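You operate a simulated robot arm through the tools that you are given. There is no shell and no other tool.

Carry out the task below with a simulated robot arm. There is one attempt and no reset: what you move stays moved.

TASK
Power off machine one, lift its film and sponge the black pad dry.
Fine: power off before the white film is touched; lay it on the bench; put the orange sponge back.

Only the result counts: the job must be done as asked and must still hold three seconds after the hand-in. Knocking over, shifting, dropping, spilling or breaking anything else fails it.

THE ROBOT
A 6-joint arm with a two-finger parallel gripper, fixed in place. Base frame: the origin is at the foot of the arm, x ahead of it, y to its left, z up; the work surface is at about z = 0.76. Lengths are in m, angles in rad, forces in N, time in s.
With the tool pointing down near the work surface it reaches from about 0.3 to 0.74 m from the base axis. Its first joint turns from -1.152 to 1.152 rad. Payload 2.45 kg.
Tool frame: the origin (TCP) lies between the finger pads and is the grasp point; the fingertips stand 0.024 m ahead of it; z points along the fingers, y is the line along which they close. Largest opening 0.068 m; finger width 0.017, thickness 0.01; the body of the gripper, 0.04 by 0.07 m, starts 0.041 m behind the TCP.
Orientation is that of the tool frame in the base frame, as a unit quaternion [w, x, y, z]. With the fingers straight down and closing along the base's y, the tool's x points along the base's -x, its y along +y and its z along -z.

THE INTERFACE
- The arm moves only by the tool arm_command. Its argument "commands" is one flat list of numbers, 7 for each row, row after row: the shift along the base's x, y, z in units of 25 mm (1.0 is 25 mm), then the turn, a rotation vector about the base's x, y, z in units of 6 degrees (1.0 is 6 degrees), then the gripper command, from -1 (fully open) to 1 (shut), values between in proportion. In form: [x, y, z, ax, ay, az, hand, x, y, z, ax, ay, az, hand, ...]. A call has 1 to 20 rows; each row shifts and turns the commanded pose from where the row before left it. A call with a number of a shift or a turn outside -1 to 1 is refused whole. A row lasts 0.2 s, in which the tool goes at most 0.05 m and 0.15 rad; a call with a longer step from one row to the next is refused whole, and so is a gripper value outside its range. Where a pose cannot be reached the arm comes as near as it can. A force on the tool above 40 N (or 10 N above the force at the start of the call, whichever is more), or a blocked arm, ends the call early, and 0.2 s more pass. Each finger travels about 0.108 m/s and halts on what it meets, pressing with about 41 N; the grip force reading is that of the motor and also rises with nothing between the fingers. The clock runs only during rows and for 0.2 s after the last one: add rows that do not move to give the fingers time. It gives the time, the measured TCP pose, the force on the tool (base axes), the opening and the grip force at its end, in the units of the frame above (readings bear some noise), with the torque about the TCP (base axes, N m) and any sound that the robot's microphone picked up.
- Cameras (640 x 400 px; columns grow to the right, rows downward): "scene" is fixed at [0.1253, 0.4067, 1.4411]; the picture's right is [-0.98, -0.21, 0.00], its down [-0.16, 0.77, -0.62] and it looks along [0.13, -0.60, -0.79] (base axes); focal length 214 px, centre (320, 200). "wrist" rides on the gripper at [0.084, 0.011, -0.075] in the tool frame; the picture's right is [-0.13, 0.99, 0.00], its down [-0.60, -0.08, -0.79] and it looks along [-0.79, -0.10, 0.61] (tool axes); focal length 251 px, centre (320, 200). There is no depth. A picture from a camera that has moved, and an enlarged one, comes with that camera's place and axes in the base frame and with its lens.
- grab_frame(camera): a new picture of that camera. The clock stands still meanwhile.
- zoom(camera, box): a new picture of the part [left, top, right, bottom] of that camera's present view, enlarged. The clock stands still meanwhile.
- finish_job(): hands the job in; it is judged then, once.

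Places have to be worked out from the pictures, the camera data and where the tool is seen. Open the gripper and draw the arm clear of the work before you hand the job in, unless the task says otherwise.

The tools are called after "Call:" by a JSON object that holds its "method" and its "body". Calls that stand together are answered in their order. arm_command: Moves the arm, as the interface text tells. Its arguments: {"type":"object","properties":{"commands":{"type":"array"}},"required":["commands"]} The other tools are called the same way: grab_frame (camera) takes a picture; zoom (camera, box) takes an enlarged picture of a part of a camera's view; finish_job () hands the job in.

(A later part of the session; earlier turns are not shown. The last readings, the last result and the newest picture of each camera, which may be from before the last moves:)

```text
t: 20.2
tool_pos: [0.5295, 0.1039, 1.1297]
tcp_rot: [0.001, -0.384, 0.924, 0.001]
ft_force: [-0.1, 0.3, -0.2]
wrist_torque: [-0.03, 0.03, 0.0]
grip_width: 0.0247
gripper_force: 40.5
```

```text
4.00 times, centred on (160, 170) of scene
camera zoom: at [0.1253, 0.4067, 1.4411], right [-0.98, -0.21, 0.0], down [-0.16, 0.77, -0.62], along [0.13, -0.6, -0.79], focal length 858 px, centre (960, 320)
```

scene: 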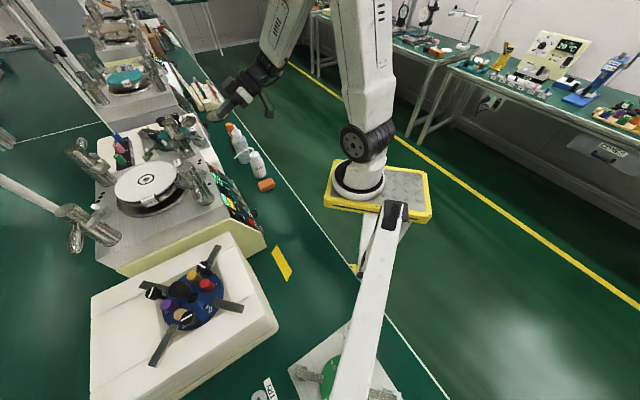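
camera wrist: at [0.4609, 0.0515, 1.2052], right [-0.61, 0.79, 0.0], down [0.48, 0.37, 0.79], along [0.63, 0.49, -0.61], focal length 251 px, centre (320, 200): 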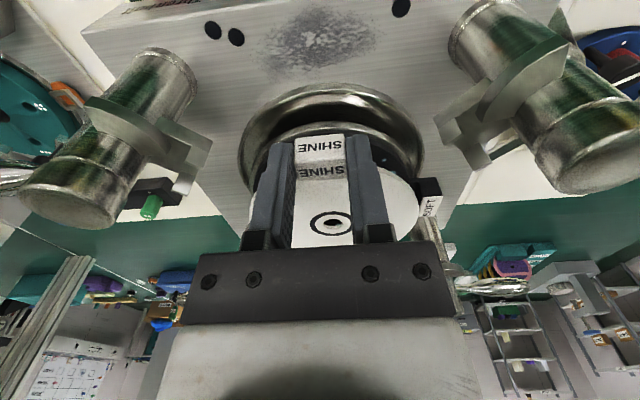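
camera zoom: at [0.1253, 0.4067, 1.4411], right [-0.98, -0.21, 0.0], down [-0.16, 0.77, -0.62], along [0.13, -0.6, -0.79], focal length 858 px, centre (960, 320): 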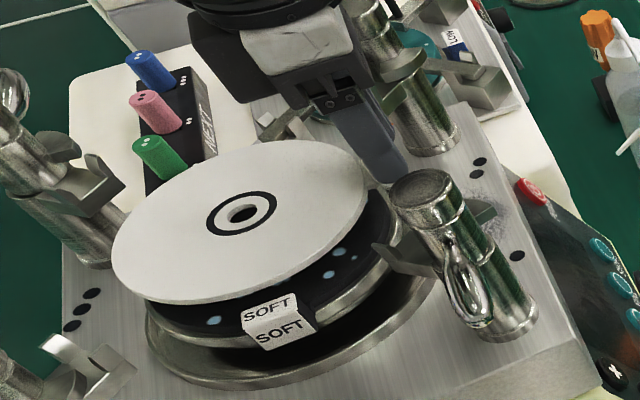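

Only the film rises; the black pad beneath shows water droplets. I lift another 14 cm straight up, clear of the posts.

Call:
{"method": "arm_command", "body": {"commands": [0, 0, 0.5, 0, 0, 0, 1, 0, 0, 0.8, 0, 0, 0, 1, 0, 0, 0.9, 0, 0, 0, 1, 0, 0, 0.9, 0, 0, 0, 1, 0, 0, 0.9, 0, 0, 0, 1, 0, 0, 0.9, 0, 0, 0, 1, 0, 0, 0.7, 0, 0, 0, 1, 0, 0, 0, 0, 0, 0, 1]}}

Call:
{"method": "zoom", "body": {"camera": "scene", "box": [80, 120, 240, 240]}}

Call:
{"method": "zoom", "body": {"camera": "scene", "box": [220, 180, 420, 400]}}

Call:
{"method": "grab_frame", "body": {"camera": "wrist"}}

```text
t: 22.0
tool_pos: [0.5284, 0.1034, 1.2707]
tcp_rot: [0.001, -0.383, 0.924, 0.001]
ft_force: [0.3, -0.2, 0.0]
wrist_torque: [-0.02, 0.02, 0.02]
grip_width: 0.0247
gripper_force: 40.6
```

```text
3.33 times, centred on (160, 180) of scene
camera zoom: at [0.1253, 0.4067, 1.4411], right [-0.98, -0.21, 0.0], down [-0.16, 0.77, -0.62], along [0.13, -0.6, -0.79], focal length 715 px, centre (853, 267)
```

zoom: 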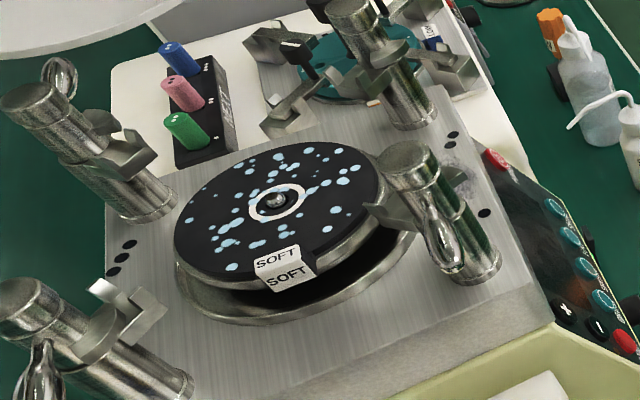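

```text
1.82 times, centred on (320, 290) of scene
camera zoom: at [0.1253, 0.4067, 1.4411], right [-0.98, -0.21, 0.0], down [-0.16, 0.77, -0.62], along [0.13, -0.6, -0.79], focal length 390 px, centre (320, 36)
```

zoom: 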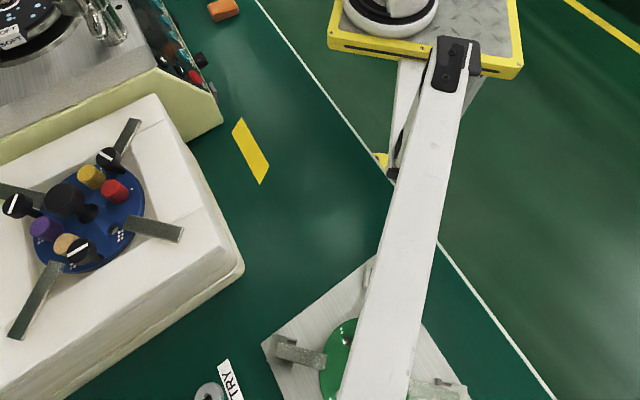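

```text
taken
camera wrist: at [0.4601, 0.0517, 1.3462], right [-0.61, 0.79, 0.0], down [0.48, 0.37, 0.79], along [0.63, 0.49, -0.61], focal length 251 px, centre (320, 200)
```

wrist: 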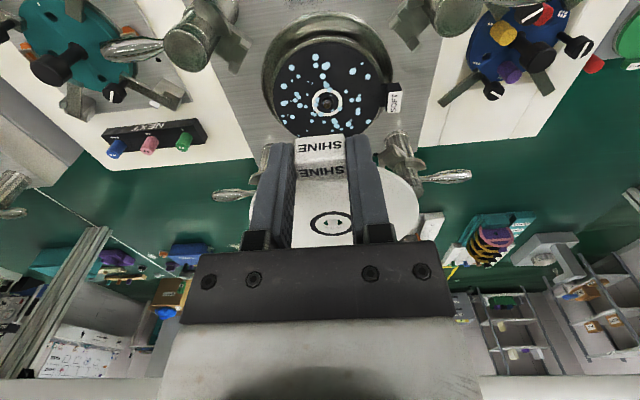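

The film is clear; the black pad carries many droplets over its whole annulus. I now carry the film outward over the bench front, turning slowly, toward the free bench area right of machine one.

Call:
{"method": "arm_command", "body": {"commands": [-0.4, 0.0, 0, 0, 0, 0.2, 1, -0.8, 0.05, 0, 0, 0, 0.4, 1, -0.85, 0.085, 0, 0, 0, 0.6, 1, -0.85, 0.085, 0, 0, 0, 0.7, 1, -0.85, 0.085, 0, 0, 0, 0.7, 1, -0.85, 0.085, 0, 0, 0, 0.7, 1, -0.85, 0.085, 0, 0, 0, 0.7, 1, -0.85, 0.085, 0, 0, 0, 0.7, 1, -0.5, 0.1, 0, 0, 0, 0.5, 1, 0, 0, 0, 0, 0, 0, 1]}}

Call:
{"method": "grab_frame", "body": {"camera": "wrist"}}

Call:
{"method": "grab_frame", "body": {"camera": "scene"}}

```text
t: 24.2
tool_pos: [0.3594, 0.1183, 1.2695]
tcp_rot: [0.001, -0.618, 0.786, 0.0]
ft_force: [-0.2, 0.2, -0.2]
wrist_torque: [-0.03, -0.01, 0.0]
grip_width: 0.0246
gripper_force: 40.7
```

```text
taken
camera wrist: at [0.3279, 0.0408, 1.3449], right [-0.93, 0.36, 0.0], down [0.22, 0.57, 0.79], along [0.28, 0.74, -0.61], focal length 251 px, centre (320, 200)
```

wrist: 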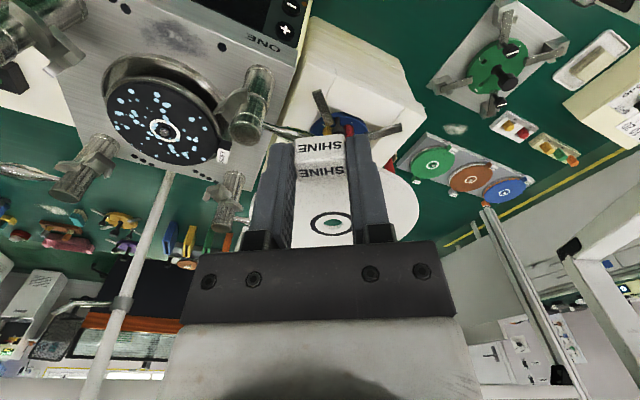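

```text
taken
```

scene: 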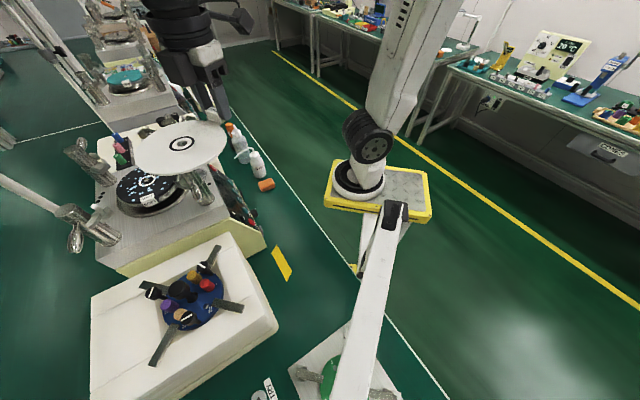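

The wrist view shows a clear green area between machine/case and the boards. I continue turning and moving toward the laying spot at height, so the camera can also see the white bar next to the bench.

Call:
{"method": "arm_command", "body": {"commands": [-0.2, 0.12, 0, 0, 0, 0.8, 1, -0.4, 0.24, 0, 0, 0, 1, 1, -0.4, 0.24, 0, 0, 0, 1, 1, -0.4, 0.24, 0, 0, 0, 1, 1, -0.4, 0.24, 0, 0, 0, 1, 1, -0.4, 0.24, 0, 0, 0, 1, 1, -0.4, 0.24, 0, 0, 0, 1, 1, -0.4, 0.24, 0, 0, 0, 1, 1, -0.4, 0.24, 0, 0, 0, 1, 1, -0.4, 0.24, 0, 0, 0, 0.8, 1, 0, 0, 0, 0, 0, 0, 1]}}

Call:
{"method": "grab_frame", "body": {"camera": "wrist"}}

Call:
{"method": "grab_frame", "body": {"camera": "scene"}}

```text
t: 26.6
tool_pos: [0.2963, 0.2009, 1.2667]
tcp_rot: [0.0, 0.92, -0.391, -0.001]
ft_force: [0.4, -1.1, -1.6]
wrist_torque: [-0.07, -0.04, -0.03]
grip_width: 0.0248
gripper_force: 40.8
out of reach, approached as far as the arm can: row 2, 3, 4, 5, 6, 7, 9, 10
```

```text
taken
camera wrist: at [0.3457, 0.1328, 1.3429], right [-0.8, -0.6, 0.0], down [-0.36, 0.49, 0.79], along [-0.47, 0.64, -0.61], focal length 251 px, centre (320, 200)
```

wrist: 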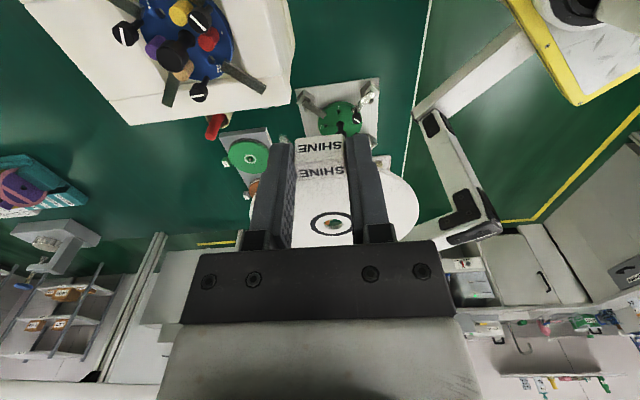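

```text
taken
```

scene: 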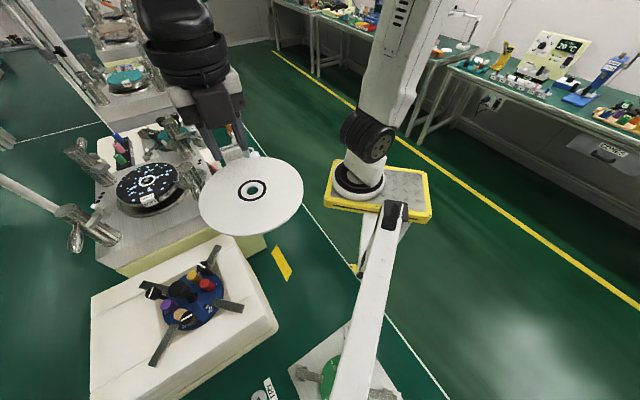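

The film hangs flat over the area; the arm's inner reach limit at this height is r≈0.36, and a bracket from the robot pedestal is visible. I zoom to understand that bracket and the free bench area.

Call:
{"method": "zoom", "body": {"camera": "wrist", "box": [380, 0, 640, 260]}}

Call:
{"method": "zoom", "body": {"camera": "wrist", "box": [180, 0, 440, 200]}}

Call:
{"method": "zoom", "body": {"camera": "scene", "box": [230, 180, 430, 400]}}

```text
1.54 times, centred on (510, 130) of wrist
camera zoom: at [0.3457, 0.1328, 1.3429], right [-0.8, -0.6, 0.0], down [-0.36, 0.49, 0.79], along [-0.47, 0.64, -0.61], focal length 387 px, centre (28, 308)
```

zoom: 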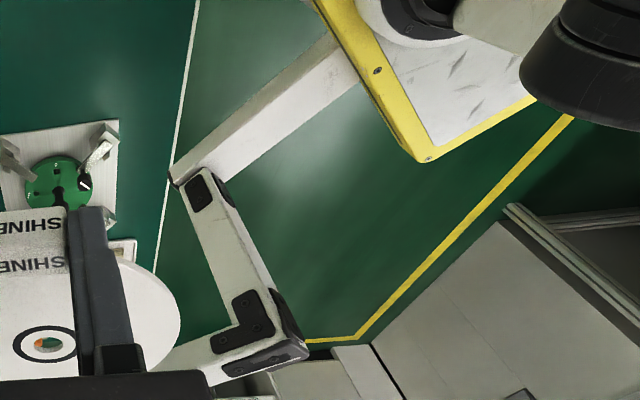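

```text
2.00 times, centred on (310, 100) of wrist
camera zoom: at [0.3457, 0.1328, 1.3429], right [-0.8, -0.6, 0.0], down [-0.36, 0.49, 0.79], along [-0.47, 0.64, -0.61], focal length 503 px, centre (340, 400)
```

zoom: 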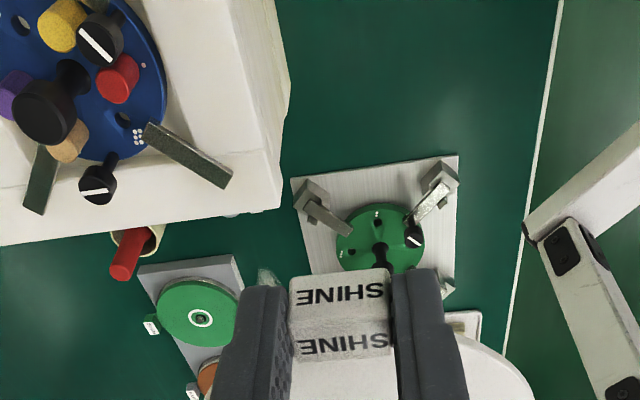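

```text
1.82 times, centred on (330, 290) of scene
camera zoom: at [0.1253, 0.4067, 1.4411], right [-0.98, -0.21, 0.0], down [-0.16, 0.77, -0.62], along [0.13, -0.6, -0.79], focal length 390 px, centre (302, 36)
```

zoom: 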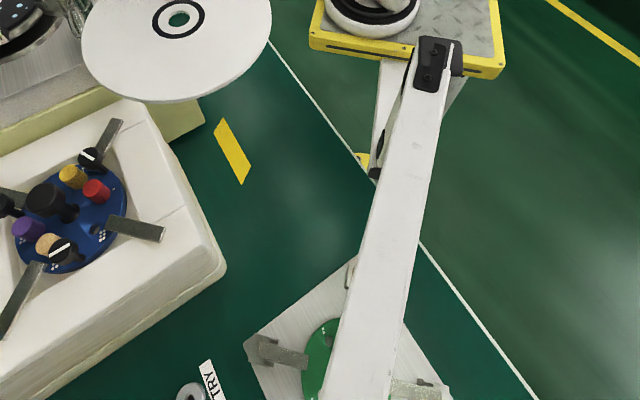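

The post of the camera bracket stands near [0.05, 0.23], clear of my intended laying spot (film centre ≈ [0.20, 0.25], TCP ≈ [0.255, 0.198]). I first descend straight down 9 cm and see where the commanded pose actually is.

Call:
{"method": "arm_command", "body": {"commands": [0, 0, -0.5, 0, 0, 0, 1, 0, 0, -0.9, 0, 0, 0, 1, 0, 0, -0.9, 0, 0, 0, 1, 0, 0, -0.9, 0, 0, 0, 1, 0, 0, -0.4, 0, 0, 0, 1, 0, 0, 0, 0, 0, 0, 1]}}

Call:
{"method": "grab_frame", "body": {"camera": "scene"}}

```text
t: 28.0
tool_pos: [0.2972, 0.2, 1.177]
tcp_rot: [0.0, 0.92, -0.392, -0.001]
ft_force: [0.1, 0.7, -0.2]
wrist_torque: [-0.04, 0.01, 0.0]
grip_width: 0.0247
gripper_force: 40.2
```

```text
taken
```

scene: 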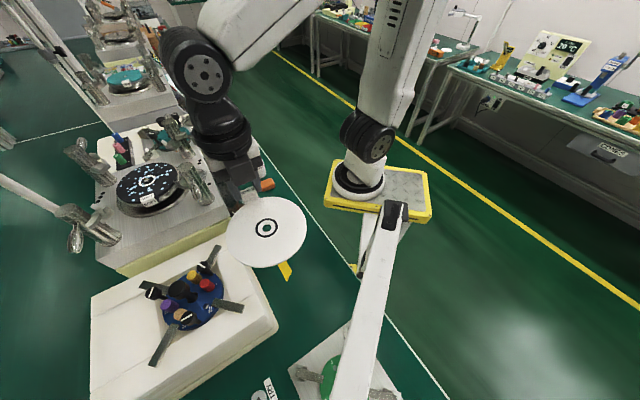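

The commanded pose restarts from the measured one. I shift 42 mm toward −x while descending a little, keeping the film away from the white case.

Call:
{"method": "arm_command", "body": {"commands": [-0.28, -0.013, -0.4, 0, 0, 0, 1, -0.28, -0.013, -0.4, 0, 0, 0, 1, -0.28, -0.013, -0.4, 0, 0, 0, 1, -0.28, -0.013, -0.4, 0, 0, 0, 1, -0.28, -0.013, -0.4, 0, 0, 0, 1, -0.28, -0.013, -0.4, 0, 0, 0, 1, 0, 0, 0, 0, 0, 0, 1]}}

Call:
{"method": "grab_frame", "body": {"camera": "scene"}}

Call:
{"method": "grab_frame", "body": {"camera": "wrist"}}

```text
t: 29.6
tool_pos: [0.2563, 0.199, 1.1173]
tcp_rot: [0.0, 0.92, -0.392, -0.001]
ft_force: [-0.6, -0.5, -0.3]
wrist_torque: [0.02, -0.03, 0.01]
grip_width: 0.0248
gripper_force: 40.2
```

```text
taken
```

scene: 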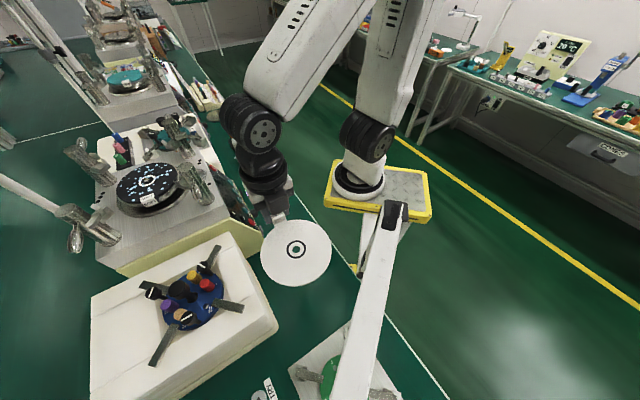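

```text
taken
camera wrist: at [0.304, 0.1305, 1.1926], right [-0.8, -0.59, 0.0], down [-0.36, 0.49, 0.79], along [-0.47, 0.64, -0.61], focal length 251 px, centre (320, 200)
```

wrist: 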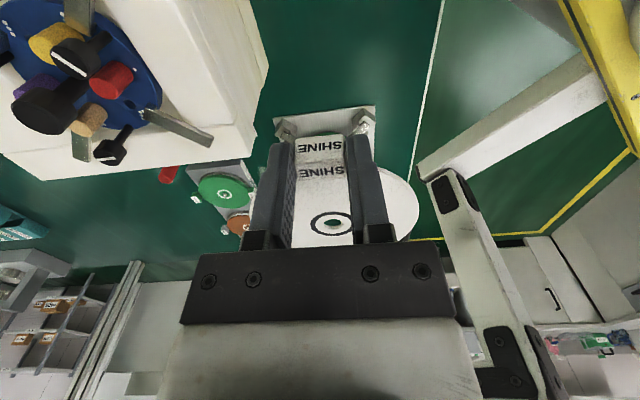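

The film is now above the free area. I descend straight down about 26 cm, stopping well above the bench.

Call:
{"method": "arm_command", "body": {"commands": [0, 0, -0.6, 0, 0, 0, 1, 0, 0, -0.9, 0, 0, 0, 1, 0, 0, -0.95, 0, 0, 0, 1, 0, 0, -0.95, 0, 0, 0, 1, 0, 0, -0.95, 0, 0, 0, 1, 0, 0, -0.95, 0, 0, 0, 1, 0, 0, -0.95, 0, 0, 0, 1, 0, 0, -0.95, 0, 0, 0, 1, 0, 0, -0.95, 0, 0, 0, 1, 0, 0, -0.95, 0, 0, 0, 1, 0, 0, -0.9, 0, 0, 0, 1, 0, 0, 0, 0, 0, 0, 1]}}

Call:
{"method": "grab_frame", "body": {"camera": "scene"}}

Call:
{"method": "grab_frame", "body": {"camera": "wrist"}}

```text
t: 32.2
tool_pos: [0.2552, 0.198, 0.8659]
tcp_rot: [0.0, 0.921, -0.39, 0.001]
ft_force: [0.5, -0.3, -1.1]
wrist_torque: [-0.06, 0.01, 0.0]
grip_width: 0.025
gripper_force: 40.9
```

```text
taken
```

scene: 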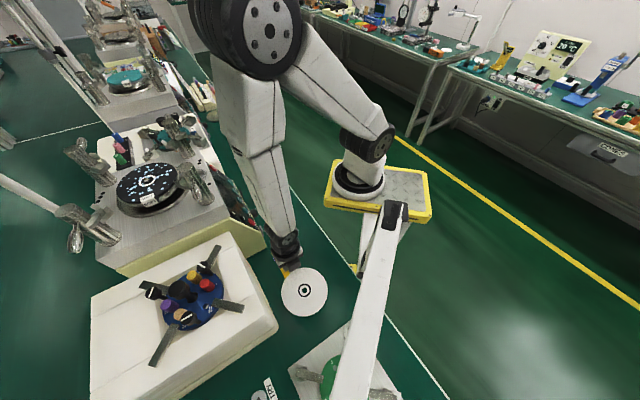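

```text
taken
camera wrist: at [0.3039, 0.1302, 0.9419], right [-0.8, -0.59, 0.0], down [-0.36, 0.49, 0.79], along [-0.47, 0.64, -0.61], focal length 251 px, centre (320, 200)
```

wrist: 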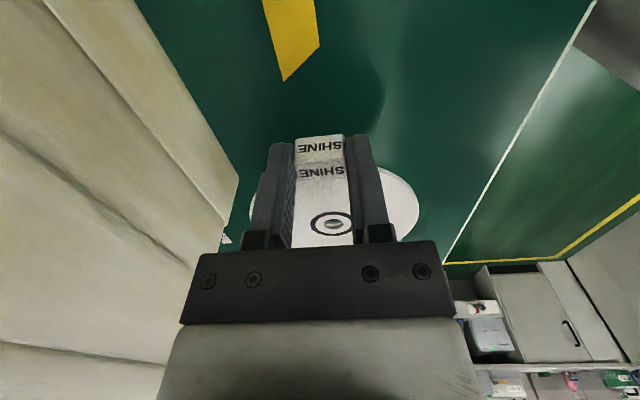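

Everything is clear around the film. I lower to TCP z ≈ 0.803, then proceed in small steps to touch down.

Call:
{"method": "arm_command", "body": {"commands": [0, 0, -0.8, 0, 0, 0, 1, 0, 0, -0.8, 0, 0, 0, 1, 0, 0, -0.6, 0, 0, 0, 1, 0, 0, -0.3, 0, 0, 0, 1, 0, 0, 0, 0, 0, 0, 1]}}

Call:
{"method": "grab_frame", "body": {"camera": "wrist"}}

Call:
{"method": "zoom", "body": {"camera": "scene", "box": [240, 240, 360, 340]}}

```text
t: 33.4
tool_pos: [0.2561, 0.1983, 0.8037]
tcp_rot: [0.0, 0.92, -0.392, 0.0]
ft_force: [-0.1, 0.6, -0.8]
wrist_torque: [-0.03, -0.04, 0.02]
grip_width: 0.0247
gripper_force: 40.8
```

```text
taken
camera wrist: at [0.3046, 0.1308, 0.8792], right [-0.8, -0.59, 0.0], down [-0.36, 0.49, 0.79], along [-0.47, 0.64, -0.61], focal length 251 px, centre (320, 200)
```

wrist: 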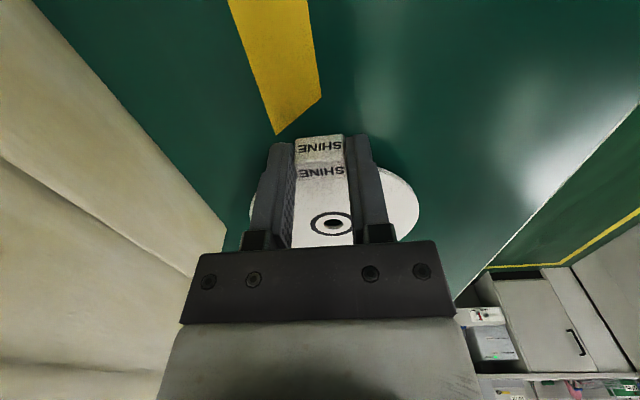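

```text
4.00 times, centred on (300, 290) of scene
camera zoom: at [0.1253, 0.4067, 1.4411], right [-0.98, -0.21, 0.0], down [-0.16, 0.77, -0.62], along [0.13, -0.6, -0.79], focal length 858 px, centre (400, -160)
```

zoom: 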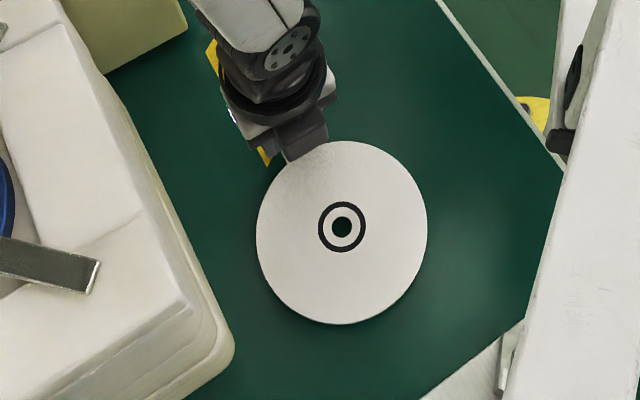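

The film is a centimetre above the bench. I lower in 2.5 mm steps until contact force appears.

Call:
{"method": "arm_command", "body": {"commands": [0, 0, -0.1, 0, 0, 0, 1, 0, 0, -0.1, 0, 0, 0, 1, 0, 0, -0.1, 0, 0, 0, 1, 0, 0, -0.1, 0, 0, 0, 1]}}

```text
t: 34.4
tool_pos: [0.2545, 0.199, 0.7937]
tcp_rot: [-0.001, 0.92, -0.391, 0.0]
ft_force: [-0.4, -0.4, -0.4]
wrist_torque: [-0.01, 0.02, -0.02]
grip_width: 0.0246
gripper_force: 40.4
```

No contact yet at TCP z = 0.794; I continue in 1 mm steps.

Call:
{"method": "arm_command", "body": {"commands": [0, 0, -0.04, 0, 0, 0, 1, 0, 0, -0.04, 0, 0, 0, 1, 0, 0, -0.04, 0, 0, 0, 1, 0, 0, 0, 0, 0, 0, 1]}}

Call:
{"method": "zoom", "body": {"camera": "scene", "box": [260, 260, 340, 330]}}

```text
t: 35.4
tool_pos: [0.2561, 0.1992, 0.7907]
tcp_rot: [0.0, 0.92, -0.391, -0.001]
ft_force: [-0.8, 0.3, -0.6]
wrist_torque: [-0.01, -0.03, 0.0]
grip_width: 0.0247
gripper_force: 40.4
```

```text
5.71 times, centred on (300, 295) of scene
camera zoom: at [0.1253, 0.4067, 1.4411], right [-0.98, -0.21, 0.0], down [-0.16, 0.77, -0.62], along [0.13, -0.6, -0.79], focal length 1226 px, centre (434, -343)
```

zoom: 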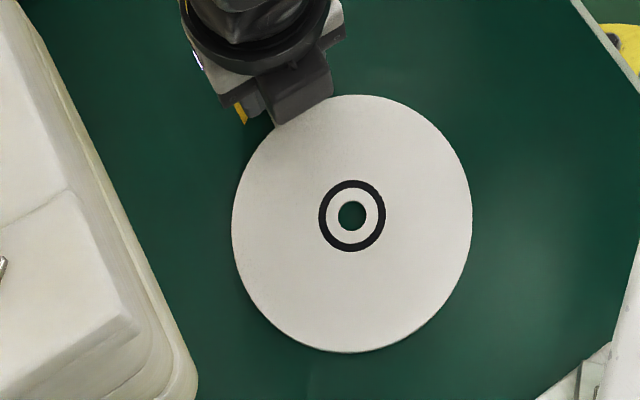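

Still no force; the shadow suggests a small remaining gap. I continue 1 mm at a time.

Call:
{"method": "arm_command", "body": {"commands": [0, 0, -0.04, 0, 0, 0, 1, 0, 0, -0.04, 0, 0, 0, 1, 0, 0, 0, 0, 0, 0, 1]}}

Call:
{"method": "grab_frame", "body": {"camera": "wrist"}}

```text
t: 36.2
tool_pos: [0.2553, 0.1988, 0.7896]
tcp_rot: [-0.001, 0.92, -0.391, -0.001]
ft_force: [0.1, -0.9, 18.9]
wrist_torque: [0.44, 0.37, 0.06]
grip_width: 0.0249
gripper_force: 40.6
```

```text
taken
camera wrist: at [0.3045, 0.1302, 0.8649], right [-0.8, -0.59, 0.0], down [-0.36, 0.49, 0.79], along [-0.47, 0.64, -0.61], focal length 251 px, centre (320, 200)
```

wrist: 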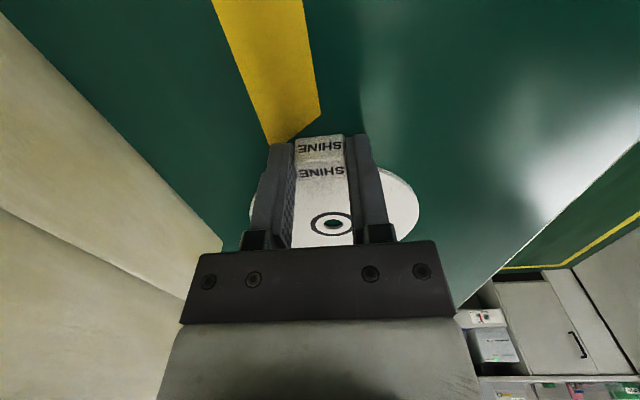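

Touchdown (about 19 N). I relieve 0.5 mm and open the fingers to release the film, then look before lifting.

Call:
{"method": "arm_command", "body": {"commands": [0, 0, 0.03, 0, 0, 0, 1, 0, 0, 0, 0, 0, 0, 0.2, 0, 0, 0, 0, 0, 0, 0.0, 0, 0, 0, 0, 0, 0, -0.3, 0, 0, 0, 0, 0, 0, -0.47, 0, 0, 0, 0, 0, 0, -0.47]}}

Call:
{"method": "grab_frame", "body": {"camera": "wrist"}}

Call:
{"method": "zoom", "body": {"camera": "scene", "box": [240, 240, 360, 340]}}

```text
t: 37.6
tool_pos: [0.2552, 0.1994, 0.7901]
tcp_rot: [0.0, 0.92, -0.391, -0.001]
ft_force: [0.6, 0.2, 0.1]
wrist_torque: [-0.03, 0.0, 0.03]
grip_width: 0.05
gripper_force: 0.0
```

```text
taken
camera wrist: at [0.3044, 0.1302, 0.8652], right [-0.8, -0.59, 0.0], down [-0.36, 0.49, 0.79], along [-0.47, 0.64, -0.61], focal length 251 px, centre (320, 200)
```

wrist: 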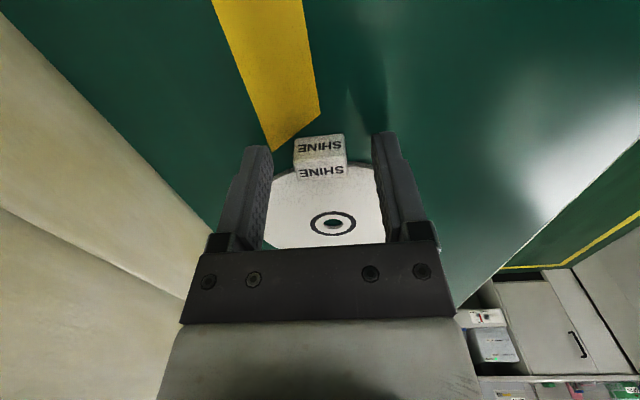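

```text
4.00 times, centred on (300, 290) of scene
camera zoom: at [0.1253, 0.4067, 1.4411], right [-0.98, -0.21, 0.0], down [-0.16, 0.77, -0.62], along [0.13, -0.6, -0.79], focal length 858 px, centre (400, -160)
```

zoom: 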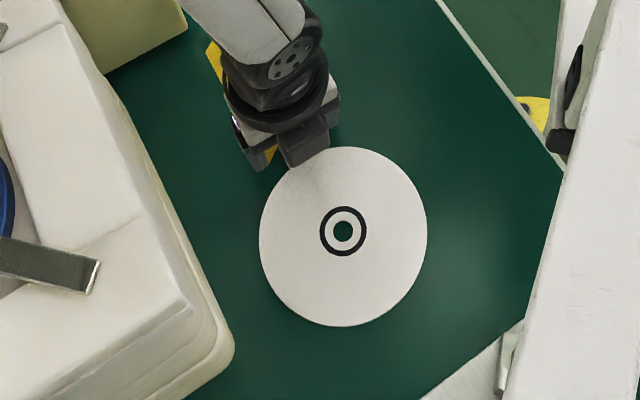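

The film lies flat on the bench and is released. I raise the tool straight up.

Call:
{"method": "arm_command", "body": {"commands": [0, 0, 0.2, 0, 0, 0, -0.47, 0, 0, 0.5, 0, 0, 0, -0.47, 0, 0, 0.95, 0, 0, 0, -0.47, 0, 0, 0.95, 0, 0, 0, -0.47, 0, 0, 0.95, 0, 0, 0, -0.47, 0, 0, 0.95, 0, 0, 0, -0.47, 0, 0, 0.95, 0, 0, 0, -0.47, 0, 0, 0.95, 0, 0, 0, -0.47, 0, 0, 0.95, 0, 0, 0, -0.47, 0, 0, 0.95, 0, 0, 0, -0.47, 0, 0, 0.95, 0, 0, 0, -0.47, 0, 0, 0.95, 0, 0, 0, -0.47, 0, 0, 0.95, 0, 0, 0, -0.47, 0, 0, 0.5, 0, 0, 0, -0.47]}}

Call:
{"method": "grab_frame", "body": {"camera": "scene"}}

Call:
{"method": "zoom", "body": {"camera": "scene", "box": [225, 115, 315, 205]}}

```text
t: 40.6
tool_pos: [0.255, 0.1981, 1.0806]
tcp_rot: [0.0, 0.92, -0.391, 0.0]
ft_force: [-0.3, 0.5, -0.2]
wrist_torque: [0.01, 0.02, -0.01]
grip_width: 0.0503
gripper_force: 0.0
```

```text
taken
```

scene: 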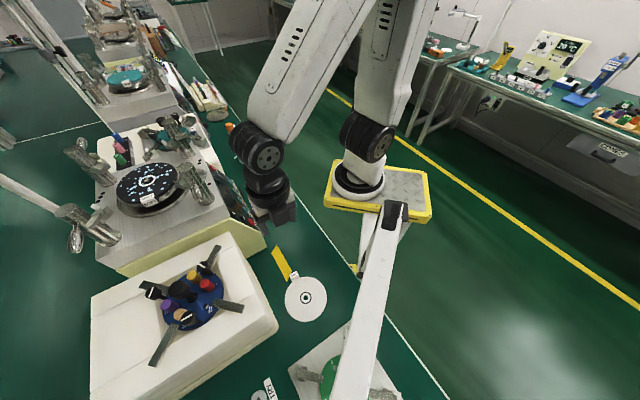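

```text
4.44 times, centred on (270, 160) of scene
camera zoom: at [0.1253, 0.4067, 1.4411], right [-0.98, -0.21, 0.0], down [-0.16, 0.77, -0.62], along [0.13, -0.6, -0.79], focal length 953 px, centre (542, 378)
```

zoom: 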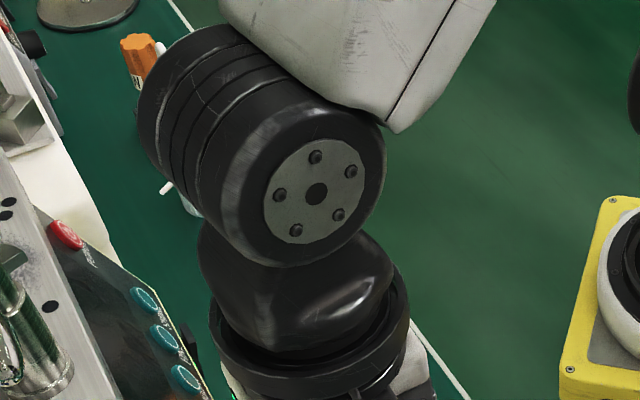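

The film rests on the bench with its tab beside the tape; pad droplets remain to be wiped. I move over toward the sponge at height, turning the tool back to −tx ≈ 45°, to inspect sponge and slurry bottle from above.

Call:
{"method": "arm_command", "body": {"commands": [0.3, -0.6, 0, 0, 0, -0.9, -0.6, 0.467, -0.848, 0, 0, 0, -0.99, -0.6, 0.467, -0.848, 0, 0, 0, -0.99, -0.6, 0.467, -0.848, 0, 0, 0, -0.99, -0.6, 0.467, -0.848, 0, 0, 0, -0.99, -0.6, 0.467, -0.848, 0, 0, 0, -0.99, -0.6, 0.467, -0.848, 0, 0, 0, -0.99, -0.6, 0.467, -0.848, 0, 0, 0, -0.99, -0.6, 0.467, -0.848, 0, 0, 0, -0.99, -0.6, 0.467, -0.848, 0, 0, 0, -0.99, -0.6, 0.467, -0.848, 0, 0, 0, -0.99, -0.6, 0.467, -0.848, 0, 0, 0, -0.99, -0.6, 0.467, -0.848, 0, 0, 0, -0.99, -0.6, 0.467, -0.848, 0, 0, 0, -0.99, -0.6, 0.467, -0.848, 0, 0, 0, -0.99, -0.6, 0, 0, 0, 0, 0, 0, -0.6]}}

Call:
{"method": "grab_frame", "body": {"camera": "wrist"}}

Call:
{"method": "grab_frame", "body": {"camera": "scene"}}

```text
t: 44.0
tool_pos: [0.4275, -0.113, 1.082]
tcp_rot: [0.001, -0.385, 0.923, 0.0]
ft_force: [-0.4, 0.2, 0.5]
wrist_torque: [0.0, -0.01, -0.01]
grip_width: 0.0545
gripper_force: 0.0
```

```text
taken
camera wrist: at [0.3588, -0.1659, 1.1569], right [-0.61, 0.79, 0.0], down [0.48, 0.37, 0.79], along [0.63, 0.49, -0.61], focal length 251 px, centre (320, 200)
```

wrist: 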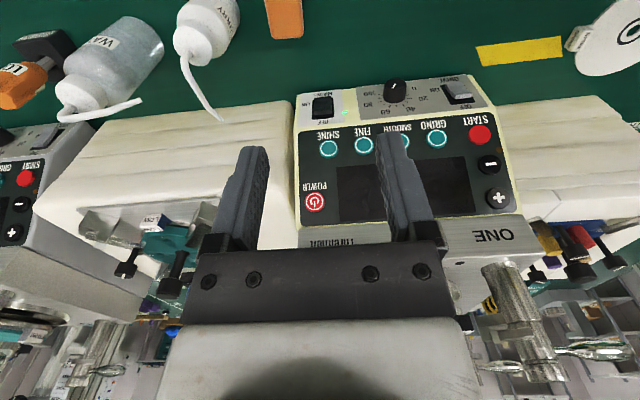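

```text
taken
```

scene: 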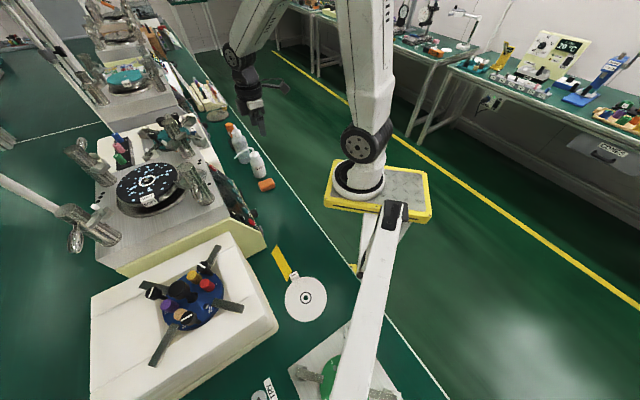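

I see the sponge just at the top edge with the slurry bottle to its left. I tilt the camera downward (35°) and shift slightly outward to view sponge and bottle from above.

Call:
{"method": "arm_command", "body": {"commands": [0.043, -0.34, -0.1, -0.707, 0.707, 0, -0.6, 0.043, -0.34, -0.1, -0.707, 0.707, 0, -0.6, 0.043, -0.34, -0.1, -0.707, 0.707, 0, -0.6, 0.043, -0.34, -0.1, -0.707, 0.707, 0, -0.6, 0.043, -0.34, -0.1, -0.707, 0.707, 0, -0.6, 0.043, -0.34, -0.1, -0.707, 0.707, 0, -0.6, 0, 0, 0, 0, 0, 0, -0.6]}}

Call:
{"method": "grab_frame", "body": {"camera": "wrist"}}

```text
t: 45.6
tool_pos: [0.4339, -0.1662, 1.0674]
tcp_rot: [-0.284, -0.367, 0.878, -0.118]
ft_force: [-0.1, -0.1, 0.4]
wrist_torque: [-0.04, 0.03, 0.05]
grip_width: 0.0544
gripper_force: 0.0
```

```text
taken
camera wrist: at [0.4082, -0.1749, 1.1776], right [-0.63, 0.77, -0.07], down [0.73, 0.62, 0.29], along [0.27, 0.13, -0.96], focal length 251 px, centre (320, 200)
```

wrist: 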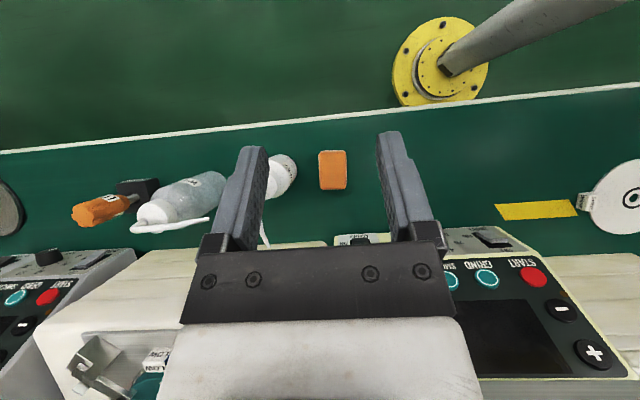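

Now the sponge is visible from above. I zoom on it and the bottle for exact geometry.

Call:
{"method": "zoom", "body": {"camera": "wrist", "box": [250, 120, 390, 220]}}

Call:
{"method": "zoom", "body": {"camera": "scene", "box": [225, 130, 305, 200]}}

```text
4.00 times, centred on (320, 170) of wrist
camera zoom: at [0.4082, -0.1749, 1.1776], right [-0.63, 0.77, -0.07], down [0.73, 0.62, 0.29], along [0.27, 0.13, -0.96], focal length 1006 px, centre (320, 320)
```

zoom: 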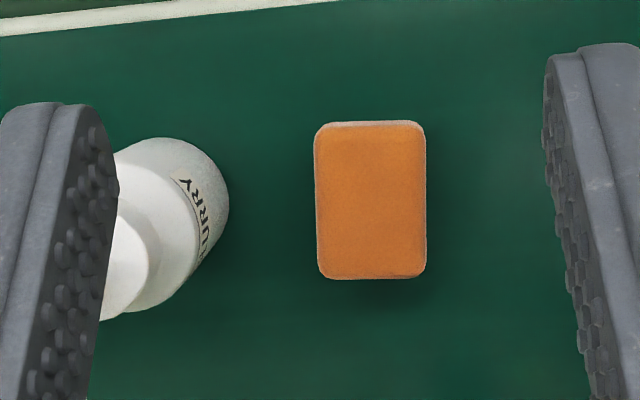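

```text
5.71 times, centred on (265, 165) of scene
camera zoom: at [0.1253, 0.4067, 1.4411], right [-0.98, -0.21, 0.0], down [-0.16, 0.77, -0.62], along [0.13, -0.6, -0.79], focal length 1226 px, centre (634, 400)
```

zoom: 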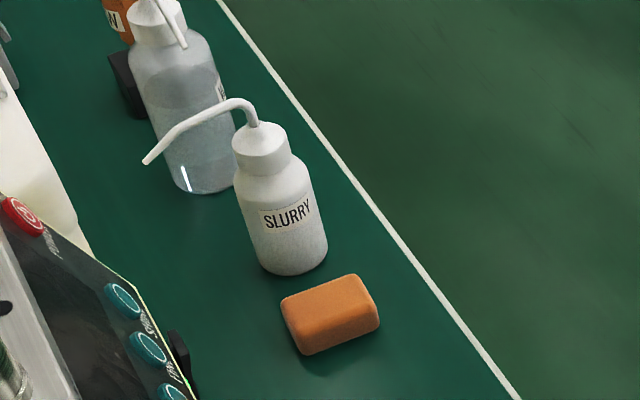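

Sponge centre computed at [0.468, -0.137], about 44×61 mm, top z ≈ 0.782, long axis at 41°; the bottle's edge is 61 mm away, so gripping across the short side is safe. I straighten the tool, turn to 41° and descend to z ≈ 0.90 above it.

Call:
{"method": "arm_command", "body": {"commands": [0.17, 0.146, -0.3, 0.707, -0.707, -0.09, -0.8, 0.17, 0.146, -0.5, 0.707, -0.707, -0.09, -0.8, 0.17, 0.146, -0.7, 0.707, -0.707, -0.09, -0.8, 0.17, 0.146, -0.8, 0.707, -0.707, -0.09, -0.8, 0.17, 0.146, -0.9, 0.707, -0.707, -0.09, -0.8, 0.17, 0.146, -0.9, 0.707, -0.707, -0.09, -0.8, 0.17, 0.146, -0.9, 0, 0, -0.09, -0.8, 0.17, 0.146, -0.9, 0, 0, -0.09, -0.8, 0, 0, 0, 0, 0, 0, -0.8]}}

Call:
{"method": "grab_frame", "body": {"camera": "wrist"}}

Call:
{"method": "zoom", "body": {"camera": "scene", "box": [215, 110, 315, 200]}}

```text
t: 47.6
tool_pos: [0.4665, -0.1348, 0.9179]
tcp_rot: [-0.002, -0.352, 0.936, 0.008]
ft_force: [0.3, -0.3, -0.4]
wrist_torque: [0.02, -0.03, 0.02]
grip_width: 0.0611
gripper_force: 0.0
```

```text
taken
camera wrist: at [0.3952, -0.1834, 0.994], right [-0.56, 0.83, 0.02], down [0.51, 0.33, 0.79], along [0.65, 0.45, -0.61], focal length 251 px, centre (320, 200)
```

wrist: 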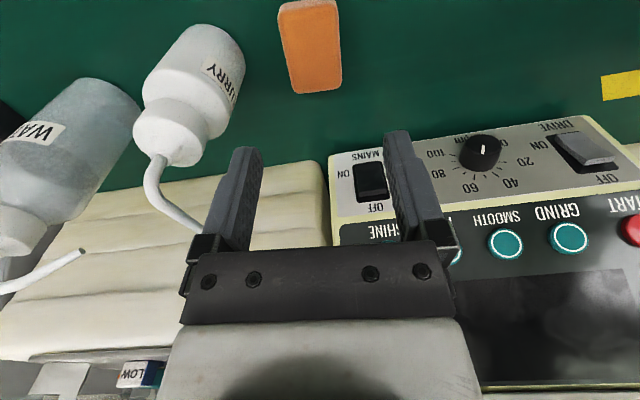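

```text
4.44 times, centred on (265, 155) of scene
camera zoom: at [0.1253, 0.4067, 1.4411], right [-0.98, -0.21, 0.0], down [-0.16, 0.77, -0.62], along [0.13, -0.6, -0.79], focal length 953 px, centre (564, 400)
```

zoom: 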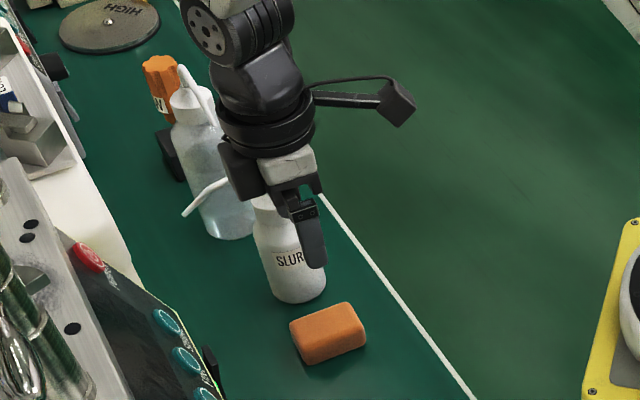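

Good position, slight residual tilt of ~1°. I zoom on the sponge to refine its centre relative to the tool axis.

Call:
{"method": "zoom", "body": {"camera": "wrist", "box": [240, 0, 380, 110]}}

```text
3.64 times, centred on (310, 55) of wrist
camera zoom: at [0.3952, -0.1834, 0.994], right [-0.56, 0.83, 0.02], down [0.51, 0.33, 0.79], along [0.65, 0.45, -0.61], focal length 914 px, centre (356, 727)
```

zoom: 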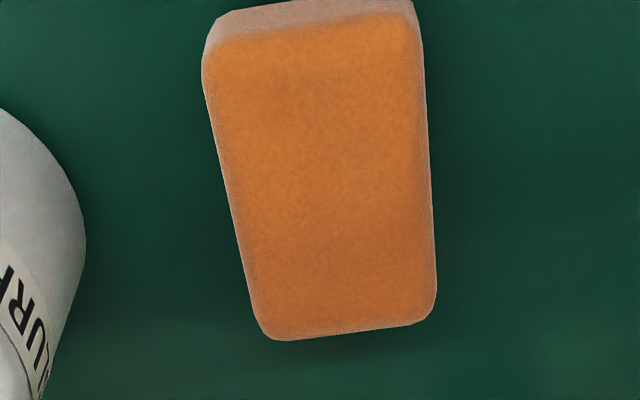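

Refined sponge centre: [0.4685, -0.1366], long axis 41°, matching the tool yaw. I level the tool and descend to z ≈ 0.805 with fingers straddling the sponge.

Call:
{"method": "arm_command", "body": {"commands": [0.08, -0.07, -0.5, -0.13, -0.09, 0, -0.8, 0, 0, -0.8, 0, 0, 0, -0.8, 0, 0, -0.8, 0, 0, 0, -0.8, 0, 0, -0.8, 0, 0, 0, -0.8, 0, 0, -0.8, 0, 0, 0, -0.8, 0, 0, -0.8, 0, 0, 0, -0.8, 0, 0, 0, 0, 0, 0, -0.8]}}

Call:
{"method": "grab_frame", "body": {"camera": "wrist"}}

Call:
{"method": "zoom", "body": {"camera": "scene", "box": [225, 120, 305, 200]}}

```text
t: 49.2
tool_pos: [0.4669, -0.1376, 0.8063]
tcp_rot: [0.0, -0.353, 0.936, -0.001]
ft_force: [-0.3, -0.2, 0.4]
wrist_torque: [-0.05, 0.02, 0.0]
grip_width: 0.0612
gripper_force: 0.0
```

```text
taken
camera wrist: at [0.3955, -0.1846, 0.8817], right [-0.56, 0.83, 0.0], down [0.51, 0.34, 0.79], along [0.66, 0.44, -0.61], focal length 251 px, centre (320, 200)
```

wrist: 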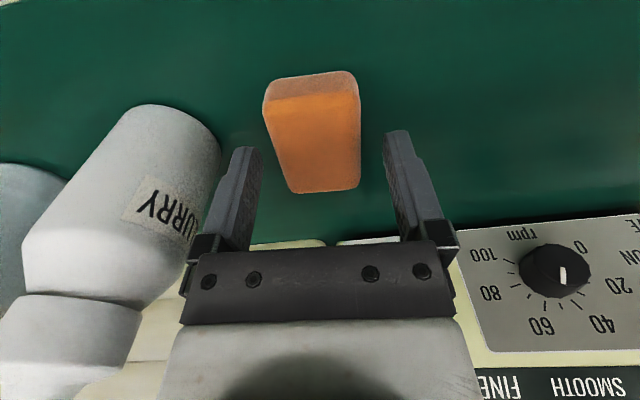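

```text
5.00 times, centred on (265, 160) of scene
camera zoom: at [0.1253, 0.4067, 1.4411], right [-0.98, -0.21, 0.0], down [-0.16, 0.77, -0.62], along [0.13, -0.6, -0.79], focal length 1072 px, centre (595, 400)
```

zoom: 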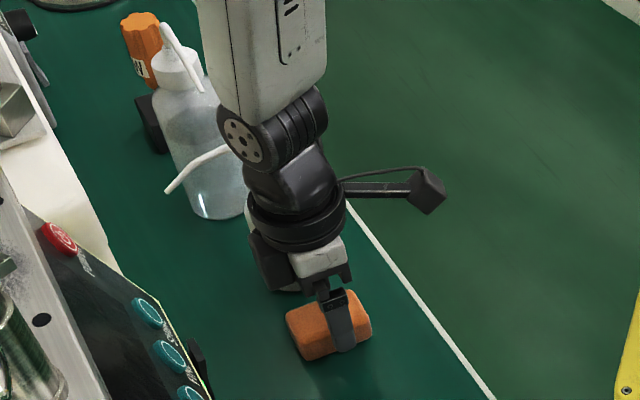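

The sponge is centred between the fingers with clearance to the bottle. I lower 12 mm more (fingertips ~10 mm above the bench) and close gently.

Call:
{"method": "arm_command", "body": {"commands": [0, 0, -0.25, 0, 0, 0, -0.8, 0, 0, -0.25, 0, 0, 0, -0.8, 0, 0, 0, 0, 0, 0, -0.8, 0, 0, 0, 0, 0, 0, -0.5, 0, 0, 0, 0, 0, 0, 0.0, 0, 0, 0, 0, 0, 0, 0.5, 0, 0, 0, 0, 0, 0, 1, 0, 0, 0, 0, 0, 0, 1]}}

Call:
{"method": "grab_frame", "body": {"camera": "wrist"}}

```text
t: 51.0
tool_pos: [0.467, -0.1379, 0.7953]
tcp_rot: [0.0, -0.353, 0.936, 0.001]
ft_force: [0.0, -0.8, 0.0]
wrist_torque: [0.03, 0.01, -0.01]
grip_width: 0.0424
gripper_force: 41.2
```

```text
taken
camera wrist: at [0.3955, -0.1846, 0.8695], right [-0.56, 0.83, 0.0], down [0.51, 0.34, 0.79], along [0.66, 0.44, -0.61], focal length 251 px, centre (320, 200)
```

wrist: 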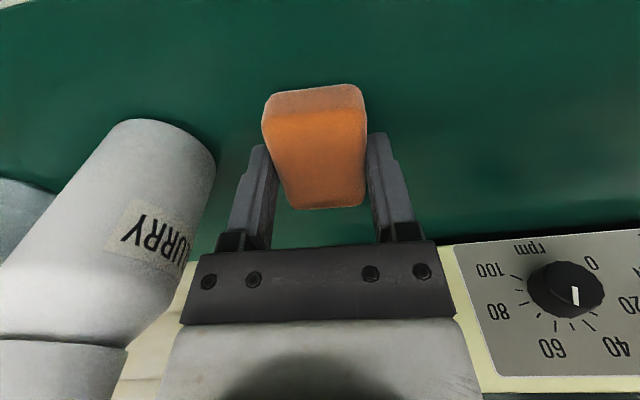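

The sponge is held (42 mm wide). I lift it straight up to about z = 1.24.

Call:
{"method": "arm_command", "body": {"commands": [0, 0, 0.2, 0, 0, 0, 1, 0, 0, 0.5, 0, 0, 0, 1, 0, 0, 0.95, 0, 0, 0, 1, 0, 0, 0.95, 0, 0, 0, 1, 0, 0, 0.95, 0, 0, 0, 1, 0, 0, 0.95, 0, 0, 0, 1, 0, 0, 0.95, 0, 0, 0, 1, 0, 0, 0.95, 0, 0, 0, 1, 0, 0, 0.95, 0, 0, 0, 1, 0, 0, 0.95, 0, 0, 0, 1, 0, 0, 0.95, 0, 0, 0, 1, 0, 0, 0.95, 0, 0, 0, 1, 0, 0, 0.95, 0, 0, 0, 1, 0, 0, 0.95, 0, 0, 0, 1, 0, 0, 0.95, 0, 0, 0, 1, 0, 0, 0.95, 0, 0, 0, 1, 0, 0, 0.95, 0, 0, 0, 1, 0, 0, 0.95, 0, 0, 0, 1, 0, 0, 0.8, 0, 0, 0, 1, 0, 0, 0, 0, 0, 0, 1]}}

Call:
{"method": "grab_frame", "body": {"camera": "wrist"}}

Call:
{"method": "zoom", "body": {"camera": "scene", "box": [225, 110, 315, 200]}}

```text
t: 55.2
tool_pos: [0.4674, -0.1391, 1.2114]
tcp_rot: [0.001, -0.352, 0.936, 0.0]
ft_force: [0.8, -0.1, -0.4]
wrist_torque: [-0.02, -0.02, -0.01]
grip_width: 0.0423
gripper_force: 41.3
```

```text
taken
camera wrist: at [0.3965, -0.1856, 1.2876], right [-0.56, 0.83, 0.0], down [0.51, 0.34, 0.79], along [0.66, 0.44, -0.61], focal length 251 px, centre (320, 200)
```

wrist: 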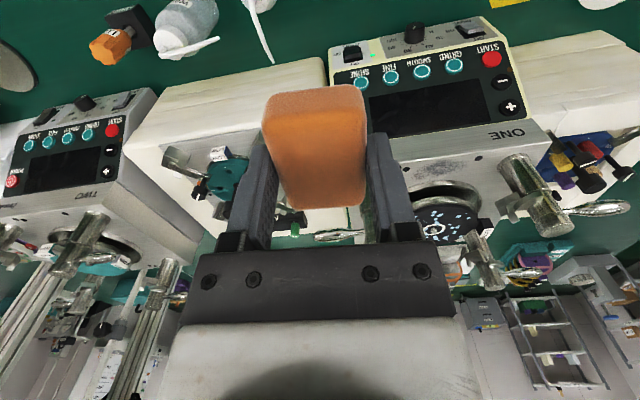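

```text
4.44 times, centred on (270, 155) of scene
camera zoom: at [0.1253, 0.4067, 1.4411], right [-0.98, -0.21, 0.0], down [-0.16, 0.77, -0.62], along [0.13, -0.6, -0.79], focal length 953 px, centre (542, 400)
```

zoom: 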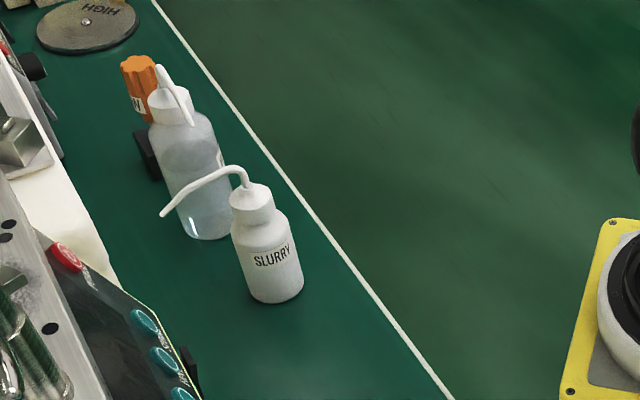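

The sponge is held and the spot cleared. I zoom on the pad to map droplets, spindle and SOFT tab before planning the wiping path.

Call:
{"method": "zoom", "body": {"camera": "scene", "box": [100, 150, 220, 225]}}

Call:
{"method": "zoom", "body": {"camera": "wrist", "box": [390, 170, 520, 260]}}

```text
5.33 times, centred on (160, 188) of scene
camera zoom: at [0.1253, 0.4067, 1.4411], right [-0.98, -0.21, 0.0], down [-0.16, 0.77, -0.62], along [0.13, -0.6, -0.79], focal length 1144 px, centre (1173, 267)
```

zoom: 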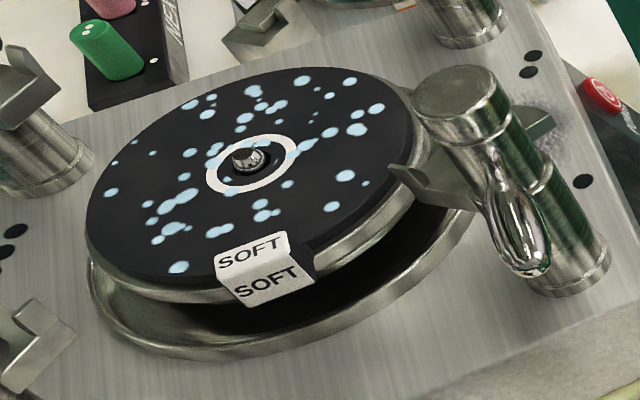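

```text
4.44 times, centred on (455, 215) of wrist
camera zoom: at [0.3965, -0.1856, 1.2876], right [-0.56, 0.83, 0.0], down [0.51, 0.34, 0.79], along [0.66, 0.44, -0.61], focal length 1118 px, centre (-280, 133)
```

zoom: 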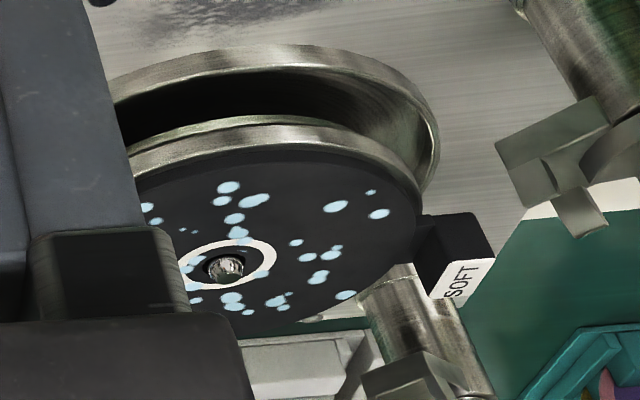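

Droplets cover r ≈ 14–60 mm around the spindle; hooks sit at r ≥ 98 mm and the SOFT tab at about 65 mm on the +s side. I carry the sponge at height over to the front part of the pad.

Call:
{"method": "arm_command", "body": {"commands": [0.1, 0.3, 0.4, 0, 0, 0.055, 1, 0.353, 0.84, 0.4, 0, 0, 0.055, 1, 0.353, 0.84, 0.3, 0, 0, 0.055, 1, 0.353, 0.84, 0.1, 0, 0, 0.055, 1, 0.353, 0.84, 0, 0, 0, 0.055, 1, 0.353, 0.84, 0, 0, 0, 0.055, 1, 0.353, 0.84, 0, 0, 0, 0.055, 1, 0.353, 0.84, 0, 0, 0, 0.055, 1, 0.353, 0.84, 0, 0, 0, 0.055, 1, 0.353, 0.84, 0, 0, 0, 0.055, 1, 0.353, 0.84, 0, 0, 0, 0.055, 1, 0.353, 0.84, 0, 0, 0, 0.055, 1, 0.25, 0.54, 0, 0, 0, 0, 1, 0, 0, 0, 0, 0, 0, 1]}}

Call:
{"method": "grab_frame", "body": {"camera": "wrist"}}

Call:
{"method": "zoom", "body": {"camera": "scene", "box": [90, 110, 230, 220]}}

```text
t: 58.2
tool_pos: [0.5718, 0.1153, 1.2424]
tcp_rot: [0.001, -0.384, 0.923, 0.0]
ft_force: [0.1, 0.9, -0.4]
wrist_torque: [0.01, -0.01, 0.01]
grip_width: 0.042
gripper_force: 41.1
```

```text
taken
camera wrist: at [0.505, 0.0631, 1.3183], right [-0.61, 0.79, 0.0], down [0.48, 0.37, 0.79], along [0.63, 0.49, -0.61], focal length 251 px, centre (320, 200)
```

wrist: 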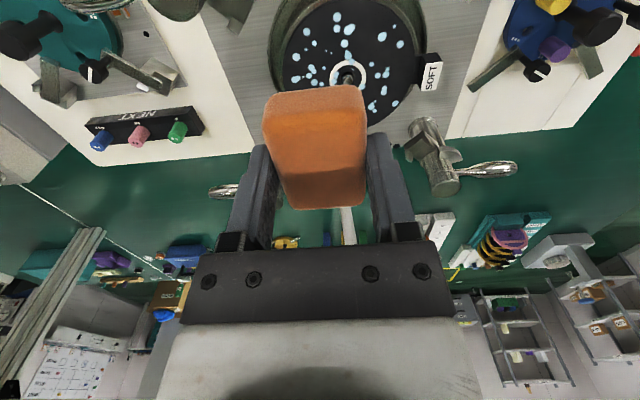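

```text
3.64 times, centred on (160, 165) of scene
camera zoom: at [0.1253, 0.4067, 1.4411], right [-0.98, -0.21, 0.0], down [-0.16, 0.77, -0.62], along [0.13, -0.6, -0.79], focal length 780 px, centre (902, 327)
```

zoom: 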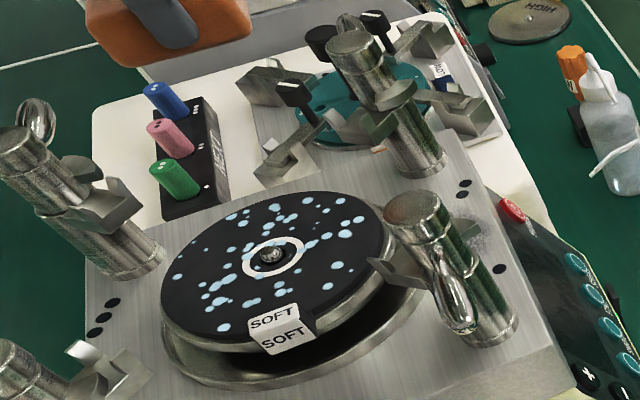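

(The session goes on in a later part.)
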